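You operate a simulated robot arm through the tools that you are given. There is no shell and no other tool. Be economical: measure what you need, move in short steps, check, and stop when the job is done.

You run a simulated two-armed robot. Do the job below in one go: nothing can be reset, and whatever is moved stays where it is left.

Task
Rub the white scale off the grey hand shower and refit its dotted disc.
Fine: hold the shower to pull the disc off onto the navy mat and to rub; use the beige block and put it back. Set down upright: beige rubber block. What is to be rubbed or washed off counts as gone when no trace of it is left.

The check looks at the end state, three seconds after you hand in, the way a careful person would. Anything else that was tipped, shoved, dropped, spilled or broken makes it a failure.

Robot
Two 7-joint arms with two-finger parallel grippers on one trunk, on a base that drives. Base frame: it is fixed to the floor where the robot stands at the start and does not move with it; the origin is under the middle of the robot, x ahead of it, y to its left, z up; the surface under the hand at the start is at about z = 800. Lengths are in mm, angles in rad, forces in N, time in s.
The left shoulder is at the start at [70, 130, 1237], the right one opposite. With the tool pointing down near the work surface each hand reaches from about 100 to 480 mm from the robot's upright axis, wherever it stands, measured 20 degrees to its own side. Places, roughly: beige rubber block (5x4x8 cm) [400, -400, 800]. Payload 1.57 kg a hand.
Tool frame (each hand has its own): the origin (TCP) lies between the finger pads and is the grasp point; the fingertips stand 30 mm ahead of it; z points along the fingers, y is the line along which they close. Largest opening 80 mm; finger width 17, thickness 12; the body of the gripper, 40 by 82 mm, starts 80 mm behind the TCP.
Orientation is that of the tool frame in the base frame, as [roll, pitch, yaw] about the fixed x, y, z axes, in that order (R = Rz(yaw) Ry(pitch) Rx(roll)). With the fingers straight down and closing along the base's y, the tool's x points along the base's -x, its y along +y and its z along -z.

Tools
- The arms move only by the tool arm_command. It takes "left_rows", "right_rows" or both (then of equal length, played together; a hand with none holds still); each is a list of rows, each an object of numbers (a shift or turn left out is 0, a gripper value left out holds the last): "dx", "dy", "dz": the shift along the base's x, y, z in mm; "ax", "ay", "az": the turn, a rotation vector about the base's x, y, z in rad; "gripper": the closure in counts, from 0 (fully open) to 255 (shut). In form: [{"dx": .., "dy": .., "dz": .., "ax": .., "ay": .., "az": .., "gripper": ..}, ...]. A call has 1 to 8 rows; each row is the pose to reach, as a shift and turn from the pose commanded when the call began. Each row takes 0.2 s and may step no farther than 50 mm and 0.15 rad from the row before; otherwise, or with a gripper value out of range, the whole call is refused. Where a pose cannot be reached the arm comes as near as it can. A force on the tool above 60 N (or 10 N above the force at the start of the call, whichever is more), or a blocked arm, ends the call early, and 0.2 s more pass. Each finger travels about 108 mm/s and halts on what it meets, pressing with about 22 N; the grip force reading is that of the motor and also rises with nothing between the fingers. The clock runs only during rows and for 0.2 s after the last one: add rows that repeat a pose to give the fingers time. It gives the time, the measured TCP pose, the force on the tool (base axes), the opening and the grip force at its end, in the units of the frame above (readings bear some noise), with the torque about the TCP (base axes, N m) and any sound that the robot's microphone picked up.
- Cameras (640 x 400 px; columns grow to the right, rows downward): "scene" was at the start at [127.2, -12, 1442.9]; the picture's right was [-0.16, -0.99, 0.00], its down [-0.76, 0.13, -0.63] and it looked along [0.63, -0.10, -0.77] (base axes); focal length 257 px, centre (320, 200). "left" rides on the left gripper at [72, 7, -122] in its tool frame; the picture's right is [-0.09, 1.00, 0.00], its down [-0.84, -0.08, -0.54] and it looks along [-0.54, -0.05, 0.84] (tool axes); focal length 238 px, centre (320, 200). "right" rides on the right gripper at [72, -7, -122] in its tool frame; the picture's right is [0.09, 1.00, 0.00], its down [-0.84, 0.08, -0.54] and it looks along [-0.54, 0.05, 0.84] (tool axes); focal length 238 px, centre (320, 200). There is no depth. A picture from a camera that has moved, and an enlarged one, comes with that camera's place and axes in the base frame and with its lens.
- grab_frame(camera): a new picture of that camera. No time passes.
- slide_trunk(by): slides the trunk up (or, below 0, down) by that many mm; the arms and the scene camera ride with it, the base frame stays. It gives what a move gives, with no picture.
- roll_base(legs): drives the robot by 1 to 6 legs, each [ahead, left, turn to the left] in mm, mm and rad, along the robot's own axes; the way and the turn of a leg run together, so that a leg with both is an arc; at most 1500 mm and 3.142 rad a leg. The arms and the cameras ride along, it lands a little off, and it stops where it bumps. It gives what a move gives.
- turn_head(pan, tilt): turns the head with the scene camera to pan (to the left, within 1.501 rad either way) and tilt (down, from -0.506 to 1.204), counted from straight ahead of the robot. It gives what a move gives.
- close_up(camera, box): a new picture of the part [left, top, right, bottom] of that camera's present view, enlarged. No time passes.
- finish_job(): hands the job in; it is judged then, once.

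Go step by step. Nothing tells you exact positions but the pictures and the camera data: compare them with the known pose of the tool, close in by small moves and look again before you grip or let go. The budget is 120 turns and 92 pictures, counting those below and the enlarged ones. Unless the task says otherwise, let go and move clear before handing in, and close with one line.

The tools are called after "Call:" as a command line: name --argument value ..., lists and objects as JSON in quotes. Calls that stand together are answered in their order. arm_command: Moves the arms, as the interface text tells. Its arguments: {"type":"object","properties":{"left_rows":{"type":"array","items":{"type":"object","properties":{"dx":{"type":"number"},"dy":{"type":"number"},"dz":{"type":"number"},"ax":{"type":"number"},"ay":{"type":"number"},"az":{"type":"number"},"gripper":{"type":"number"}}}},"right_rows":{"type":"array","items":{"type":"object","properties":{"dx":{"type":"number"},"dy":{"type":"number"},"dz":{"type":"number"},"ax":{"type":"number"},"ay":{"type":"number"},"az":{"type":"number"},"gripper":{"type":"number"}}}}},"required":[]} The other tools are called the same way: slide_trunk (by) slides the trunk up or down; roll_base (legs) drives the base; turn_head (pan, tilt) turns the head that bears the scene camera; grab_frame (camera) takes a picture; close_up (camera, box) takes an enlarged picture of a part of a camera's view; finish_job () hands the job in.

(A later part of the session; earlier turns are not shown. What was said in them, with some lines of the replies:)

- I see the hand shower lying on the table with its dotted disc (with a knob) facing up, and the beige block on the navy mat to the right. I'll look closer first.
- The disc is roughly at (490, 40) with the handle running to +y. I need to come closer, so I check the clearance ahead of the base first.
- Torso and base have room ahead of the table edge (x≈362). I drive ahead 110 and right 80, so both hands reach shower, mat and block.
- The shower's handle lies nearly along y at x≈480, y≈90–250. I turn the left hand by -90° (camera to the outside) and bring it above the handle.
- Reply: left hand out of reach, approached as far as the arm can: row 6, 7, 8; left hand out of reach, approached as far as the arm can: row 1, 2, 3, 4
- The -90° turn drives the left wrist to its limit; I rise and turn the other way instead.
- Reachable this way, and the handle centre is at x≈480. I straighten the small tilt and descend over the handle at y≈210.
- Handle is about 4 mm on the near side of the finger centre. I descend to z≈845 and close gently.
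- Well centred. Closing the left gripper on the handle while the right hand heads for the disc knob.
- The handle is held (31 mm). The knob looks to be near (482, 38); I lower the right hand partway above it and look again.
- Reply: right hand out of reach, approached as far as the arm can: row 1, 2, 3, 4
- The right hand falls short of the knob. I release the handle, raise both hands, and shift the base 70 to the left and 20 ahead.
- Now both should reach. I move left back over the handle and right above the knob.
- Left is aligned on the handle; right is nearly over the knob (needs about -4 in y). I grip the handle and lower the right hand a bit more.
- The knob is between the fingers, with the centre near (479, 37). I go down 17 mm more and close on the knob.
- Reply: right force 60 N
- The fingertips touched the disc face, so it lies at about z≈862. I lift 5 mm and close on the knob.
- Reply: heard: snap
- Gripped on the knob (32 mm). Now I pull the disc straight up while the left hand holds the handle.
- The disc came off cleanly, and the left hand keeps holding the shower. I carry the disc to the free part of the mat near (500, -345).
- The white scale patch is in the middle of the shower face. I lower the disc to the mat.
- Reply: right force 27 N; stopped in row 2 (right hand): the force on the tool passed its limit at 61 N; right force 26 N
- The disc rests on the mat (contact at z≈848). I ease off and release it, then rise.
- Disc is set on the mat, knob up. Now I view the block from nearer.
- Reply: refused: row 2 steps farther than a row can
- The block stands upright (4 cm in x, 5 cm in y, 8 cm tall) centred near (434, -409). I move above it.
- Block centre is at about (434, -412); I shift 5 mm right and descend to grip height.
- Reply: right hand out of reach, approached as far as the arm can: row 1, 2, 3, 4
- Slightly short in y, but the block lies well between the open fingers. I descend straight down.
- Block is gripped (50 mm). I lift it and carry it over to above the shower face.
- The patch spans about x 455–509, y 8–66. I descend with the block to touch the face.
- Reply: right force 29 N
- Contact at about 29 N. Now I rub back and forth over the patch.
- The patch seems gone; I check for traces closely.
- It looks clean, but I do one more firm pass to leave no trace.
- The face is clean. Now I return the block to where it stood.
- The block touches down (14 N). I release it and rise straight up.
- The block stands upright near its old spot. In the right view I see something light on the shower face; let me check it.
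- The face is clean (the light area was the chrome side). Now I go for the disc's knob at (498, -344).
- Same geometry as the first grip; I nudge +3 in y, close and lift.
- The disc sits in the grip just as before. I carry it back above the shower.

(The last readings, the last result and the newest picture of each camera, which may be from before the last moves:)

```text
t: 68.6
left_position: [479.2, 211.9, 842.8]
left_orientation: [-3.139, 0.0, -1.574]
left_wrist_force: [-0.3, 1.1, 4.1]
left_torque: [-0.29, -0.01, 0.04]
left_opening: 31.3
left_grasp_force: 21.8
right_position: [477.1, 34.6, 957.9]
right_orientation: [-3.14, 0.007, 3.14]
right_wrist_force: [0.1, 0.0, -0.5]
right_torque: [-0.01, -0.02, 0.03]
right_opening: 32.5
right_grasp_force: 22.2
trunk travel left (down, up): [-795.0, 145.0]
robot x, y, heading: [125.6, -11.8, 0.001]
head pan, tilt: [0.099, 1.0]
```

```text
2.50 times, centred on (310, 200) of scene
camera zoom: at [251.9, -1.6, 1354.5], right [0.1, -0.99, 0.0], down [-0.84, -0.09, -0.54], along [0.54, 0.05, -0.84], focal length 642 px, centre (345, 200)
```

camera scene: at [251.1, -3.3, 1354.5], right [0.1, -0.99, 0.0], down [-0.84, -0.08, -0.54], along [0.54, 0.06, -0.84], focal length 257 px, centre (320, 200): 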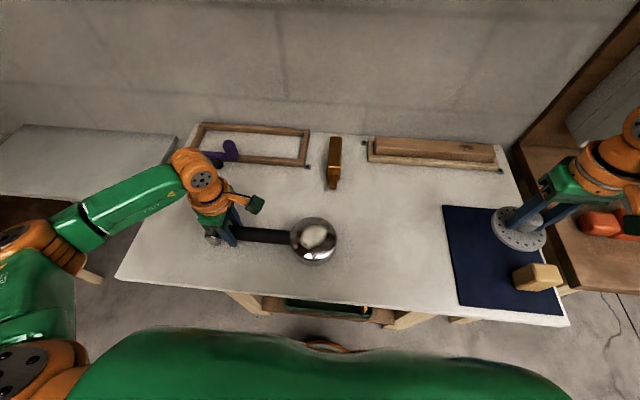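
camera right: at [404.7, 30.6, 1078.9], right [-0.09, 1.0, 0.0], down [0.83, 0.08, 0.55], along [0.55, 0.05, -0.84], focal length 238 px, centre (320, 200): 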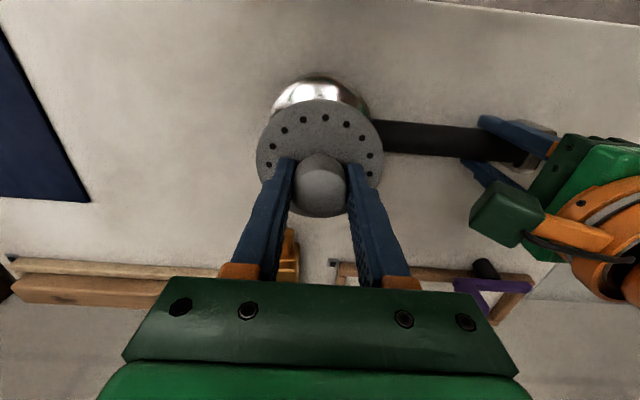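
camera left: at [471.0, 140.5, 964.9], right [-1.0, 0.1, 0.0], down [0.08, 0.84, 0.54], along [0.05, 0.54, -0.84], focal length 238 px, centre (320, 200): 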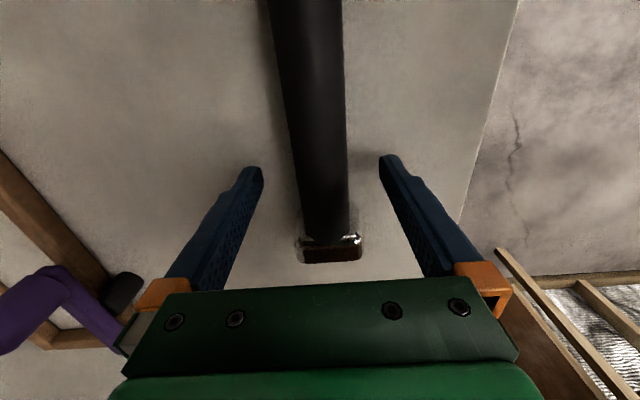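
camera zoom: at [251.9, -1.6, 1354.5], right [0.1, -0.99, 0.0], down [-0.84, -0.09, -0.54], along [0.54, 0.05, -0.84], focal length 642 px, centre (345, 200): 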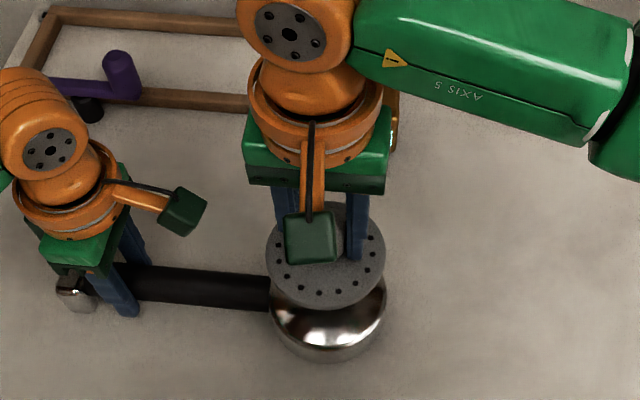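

Views match those just after pull-off almost exactly. I lower the disc onto the head.

Call:
arm_command --right_rows '[{"dz": -25}, {"dz": -50}, {"dz": -58}, {"dz": -58}]'

Call:
arm_command --right_rows '[{"dz": -3}, {"dz": -5}, {"dz": -5}]'

Call:
grab_frame --camera "right"

Call:
close_up --camera "scene" --box '[240, 170, 400, 270]'

```text
t: 69.6
left_position: [479.3, 211.9, 843.5]
left_orientation: [-3.139, 0.0, -1.575]
left_wrist_force: [1.0, 2.0, 3.7]
left_torque: [0.09, -0.03, 0.02]
left_opening: 31.5
left_grasp_force: 21.8
right_position: [476.8, 36.3, 899.9]
right_orientation: [-3.142, 0.006, 3.139]
right_wrist_force: [0.9, 1.1, -0.4]
right_torque: [-0.03, -0.01, 0.01]
right_opening: 33.0
right_grasp_force: 22.1
trunk travel left (down, up): [-795.0, 145.0]
robot x, y, heading: [129.3, -8.4, 0.003]
head pan, tilt: [0.099, 1.0]
```

```text
t: 70.4
left_position: [479.5, 213.9, 843.9]
left_orientation: [-3.138, 0.0, -1.573]
left_wrist_force: [0.9, 2.6, 3.5]
left_torque: [0.16, -0.03, 0.05]
left_opening: 31.4
left_grasp_force: 21.7
right_position: [477.3, 37.0, 895.1]
right_orientation: [-3.141, 0.007, 3.14]
right_wrist_force: [0.0, 0.0, -0.7]
right_torque: [0.0, -0.02, 0.03]
right_opening: 32.8
right_grasp_force: 22.2
trunk travel left (down, up): [-795.0, 145.0]
robot x, y, heading: [130.9, -12.5, 0.005]
head pan, tilt: [0.099, 1.0]
```

```text
28 pictures are left
camera right: at [404.1, 31.0, 1016.2], right [-0.09, 1.0, 0.0], down [0.83, 0.08, 0.55], along [0.55, 0.05, -0.84], focal length 238 px, centre (320, 200)
```

right: 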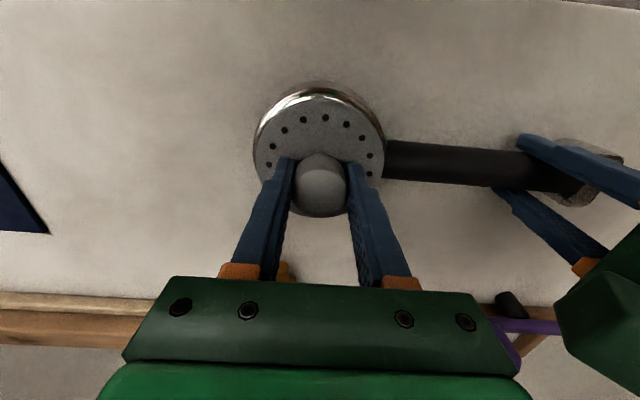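

```text
4.00 times, centred on (320, 220) of scene
camera zoom: at [251.9, -1.6, 1354.5], right [0.1, -0.99, 0.0], down [-0.84, -0.09, -0.54], along [0.54, 0.05, -0.84], focal length 1027 px, centre (320, 120)
```

zoom: 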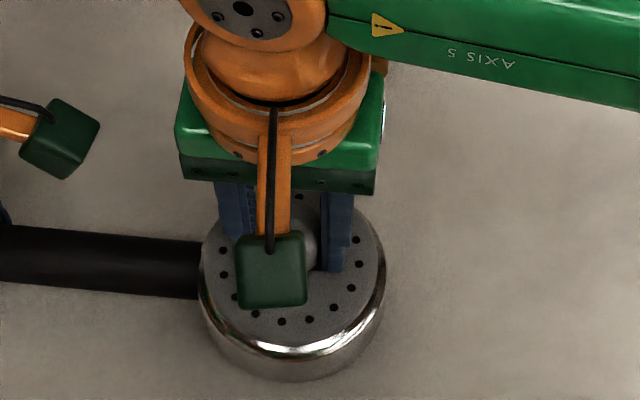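

Well centred but not yet in contact. I go further down in small steps.

Call:
arm_command --right_rows '[{"dz": -2}, {"dz": -3}, {"dz": -3}]'

Call:
arm_command --right_rows '[{"dz": -2}, {"dz": -3}, {"dz": -3}]'

```text
t: 71.2
left_position: [479.4, 211.6, 844.0]
left_orientation: [-3.14, 0.001, -1.575]
left_wrist_force: [-2.5, 7.4, -4.7]
left_torque: [0.06, -0.02, 0.0]
left_opening: 31.4
left_grasp_force: 22.2
right_position: [475.8, 37.4, 892.2]
right_orientation: [-3.139, 0.01, 3.141]
right_wrist_force: [6.6, -7.2, 22.7]
right_torque: [0.31, -0.24, -0.08]
right_opening: 32.9
right_grasp_force: 21.7
trunk travel left (down, up): [-795.0, 145.0]
robot x, y, heading: [128.2, -6.5, 0.002]
head pan, tilt: [0.099, 1.0]
heard: snap
```

```text
t: 71.8
left_position: [478.5, 211.0, 843.9]
left_orientation: [-3.135, 0.002, -1.573]
left_wrist_force: [1.7, 2.0, 6.6]
left_torque: [-0.17, 0.07, 0.05]
left_opening: 31.8
left_grasp_force: 22.1
right_position: [476.3, 36.8, 890.7]
right_orientation: [3.141, 0.016, 3.14]
right_wrist_force: [1.6, -1.9, 20.1]
right_torque: [-0.4, 0.91, 0.08]
right_opening: 32.9
right_grasp_force: 21.8
trunk travel left (down, up): [-795.0, 145.0]
robot x, y, heading: [129.7, -11.6, 0.006]
head pan, tilt: [0.099, 1.0]
stopped in row 2 (right hand): the force on the tool passed its limit at 64 N (the readings are from after the stop); the commanded pose is now the measured one
```

Snap heard: the disc is seated. I open without any lift first, then rise.

Call:
arm_command --right_rows '[{"gripper": 200}, {"gripper": 100}, {"gripper": 0}, {"gripper": 0}, {"gripper": 0}]'

Call:
arm_command --right_rows '[{"dz": 30}, {"dz": 70}, {"dz": 100}, {"dy": -45, "dz": 110}, {"dy": -90, "dz": 110}, {"dy": -138, "dz": 110}, {"dy": -138, "dz": 110}]'

Call:
close_up --camera "scene" --box '[240, 170, 400, 270]'

Call:
close_up --camera "right" --box '[380, 50, 600, 190]'

```text
t: 73.0
left_position: [476.9, 212.1, 844.4]
left_orientation: [-3.137, 0.001, -1.574]
left_wrist_force: [1.9, -7.9, -1.6]
left_torque: [-0.42, 0.05, 0.17]
left_opening: 31.4
left_grasp_force: 21.9
right_position: [473.3, 37.2, 893.3]
right_orientation: [3.141, 0.017, 3.138]
right_wrist_force: [-2.1, 9.8, 31.0]
right_torque: [0.28, 0.17, 0.21]
right_opening: 71.2
right_grasp_force: 0.2
trunk travel left (down, up): [-795.0, 145.0]
robot x, y, heading: [132.7, -12.6, 0.003]
head pan, tilt: [0.099, 1.0]
```

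```text
t: 74.6
left_position: [479.4, 211.1, 842.0]
left_orientation: [-3.139, 0.001, -1.575]
left_wrist_force: [-0.3, -1.5, 1.6]
left_torque: [0.57, 0.04, 0.02]
left_opening: 31.4
left_grasp_force: 21.7
right_position: [476.3, -103.7, 999.7]
right_orientation: [3.141, 0.013, 3.14]
right_wrist_force: [0.0, 0.4, -0.6]
right_torque: [-0.03, 0.01, -0.02]
right_opening: 80.1
right_grasp_force: 0.1
trunk travel left (down, up): [-795.0, 145.0]
robot x, y, heading: [127.2, -10.6, -0.001]
head pan, tilt: [0.099, 1.0]
```

```text
4.00 times, centred on (320, 220) of scene
camera zoom: at [252.0, -3.3, 1354.4], right [0.1, -0.99, 0.0], down [-0.84, -0.08, -0.54], along [0.54, 0.05, -0.84], focal length 1027 px, centre (320, 120)
```

zoom: 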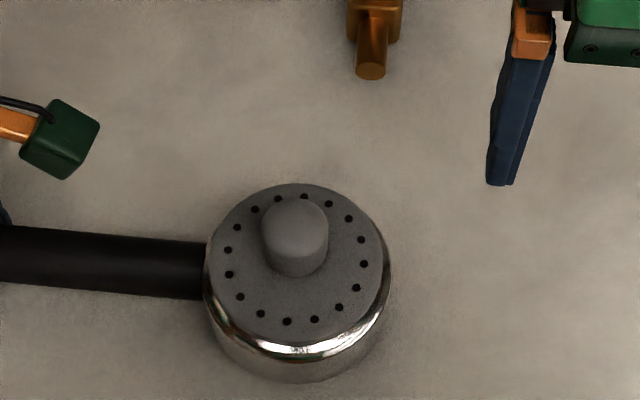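

```text
2.86 times, centred on (490, 120) of right
camera zoom: at [403.1, -109.6, 1120.7], right [-0.09, 1.0, 0.0], down [0.83, 0.08, 0.55], along [0.55, 0.05, -0.83], focal length 681 px, centre (-166, 429)
```

zoom: 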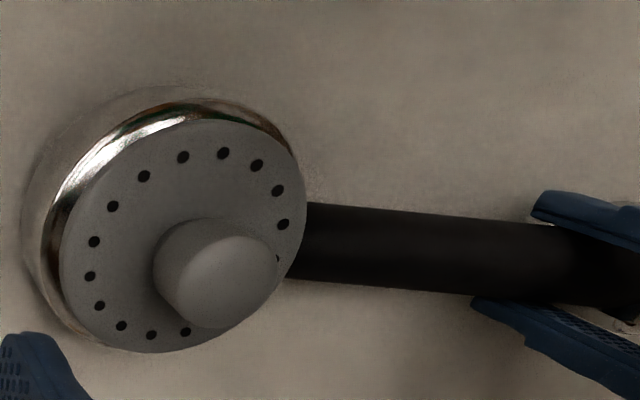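

The disc sits flush as at the start. Now I release the handle and raise the left hand clear.

Call:
arm_command --left_rows '[{"gripper": 180}, {"gripper": 80}, {"gripper": 0}, {"gripper": 0}, {"dz": 40}, {"dz": 85}, {"dz": 130}, {"dz": 150}]'

Call:
grab_frame --camera "scene"

Call:
close_up --camera "right" --box '[380, 50, 600, 190]'

Call:
close_up --camera "scene" --box '[180, 170, 370, 290]'

```text
t: 76.4
left_position: [481.0, 211.4, 994.2]
left_orientation: [-3.14, 0.002, -1.575]
left_wrist_force: [0.5, -0.1, 0.1]
left_torque: [-0.01, 0.03, -0.02]
left_opening: 79.7
left_grasp_force: 0.0
right_position: [477.0, -102.3, 999.7]
right_orientation: [-3.141, 0.012, 3.14]
right_wrist_force: [-1.2, 1.4, 0.1]
right_torque: [0.01, 0.02, -0.02]
right_opening: 80.1
right_grasp_force: 0.0
trunk travel left (down, up): [-795.0, 145.0]
robot x, y, heading: [130.0, -7.1, -0.0]
head pan, tilt: [0.099, 1.0]
```

```text
24 pictures are left
camera scene: at [252.4, -2.2, 1354.4], right [0.1, -0.99, 0.0], down [-0.84, -0.08, -0.54], along [0.54, 0.05, -0.84], focal length 257 px, centre (320, 200)
```

scene: 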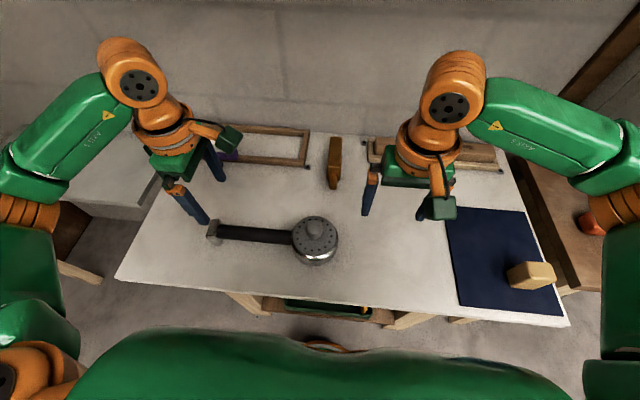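

```text
2.86 times, centred on (490, 120) of right
camera zoom: at [403.6, -108.3, 1120.7], right [-0.09, 1.0, 0.0], down [0.83, 0.08, 0.55], along [0.55, 0.05, -0.83], focal length 681 px, centre (-166, 429)
```

zoom: 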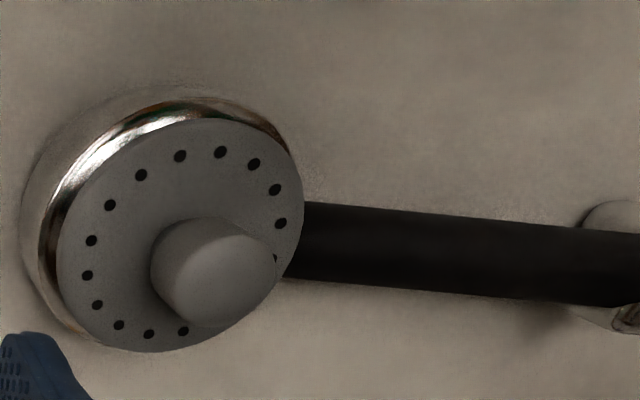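

```text
3.33 times, centred on (275, 230) of scene
camera zoom: at [252.4, -2.2, 1354.4], right [0.1, -0.99, 0.0], down [-0.84, -0.08, -0.54], along [0.54, 0.05, -0.84], focal length 856 px, centre (470, 100)
```

zoom: 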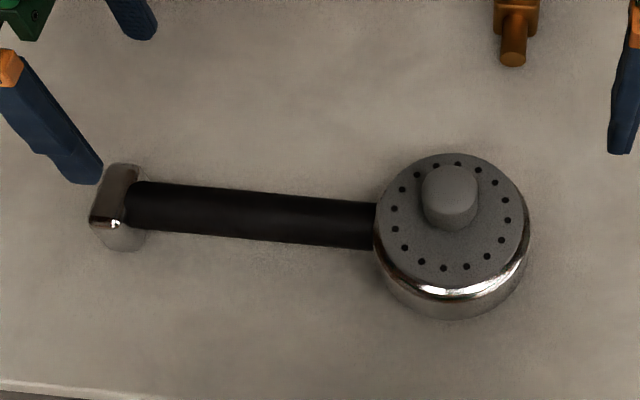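

The shower lies as it did, with its disc seated. The block stands upright on the mat within about 1 cm of its first spot, and both hands are clear, so I hand in.

Call:
finish_job

```text
The job is handed in.
```

The scale is rubbed off with no trace visible in the close-ups. The dotted disc snapped back onto the shower, and the beige block stands upright on the mat about 1 cm from its first spot.
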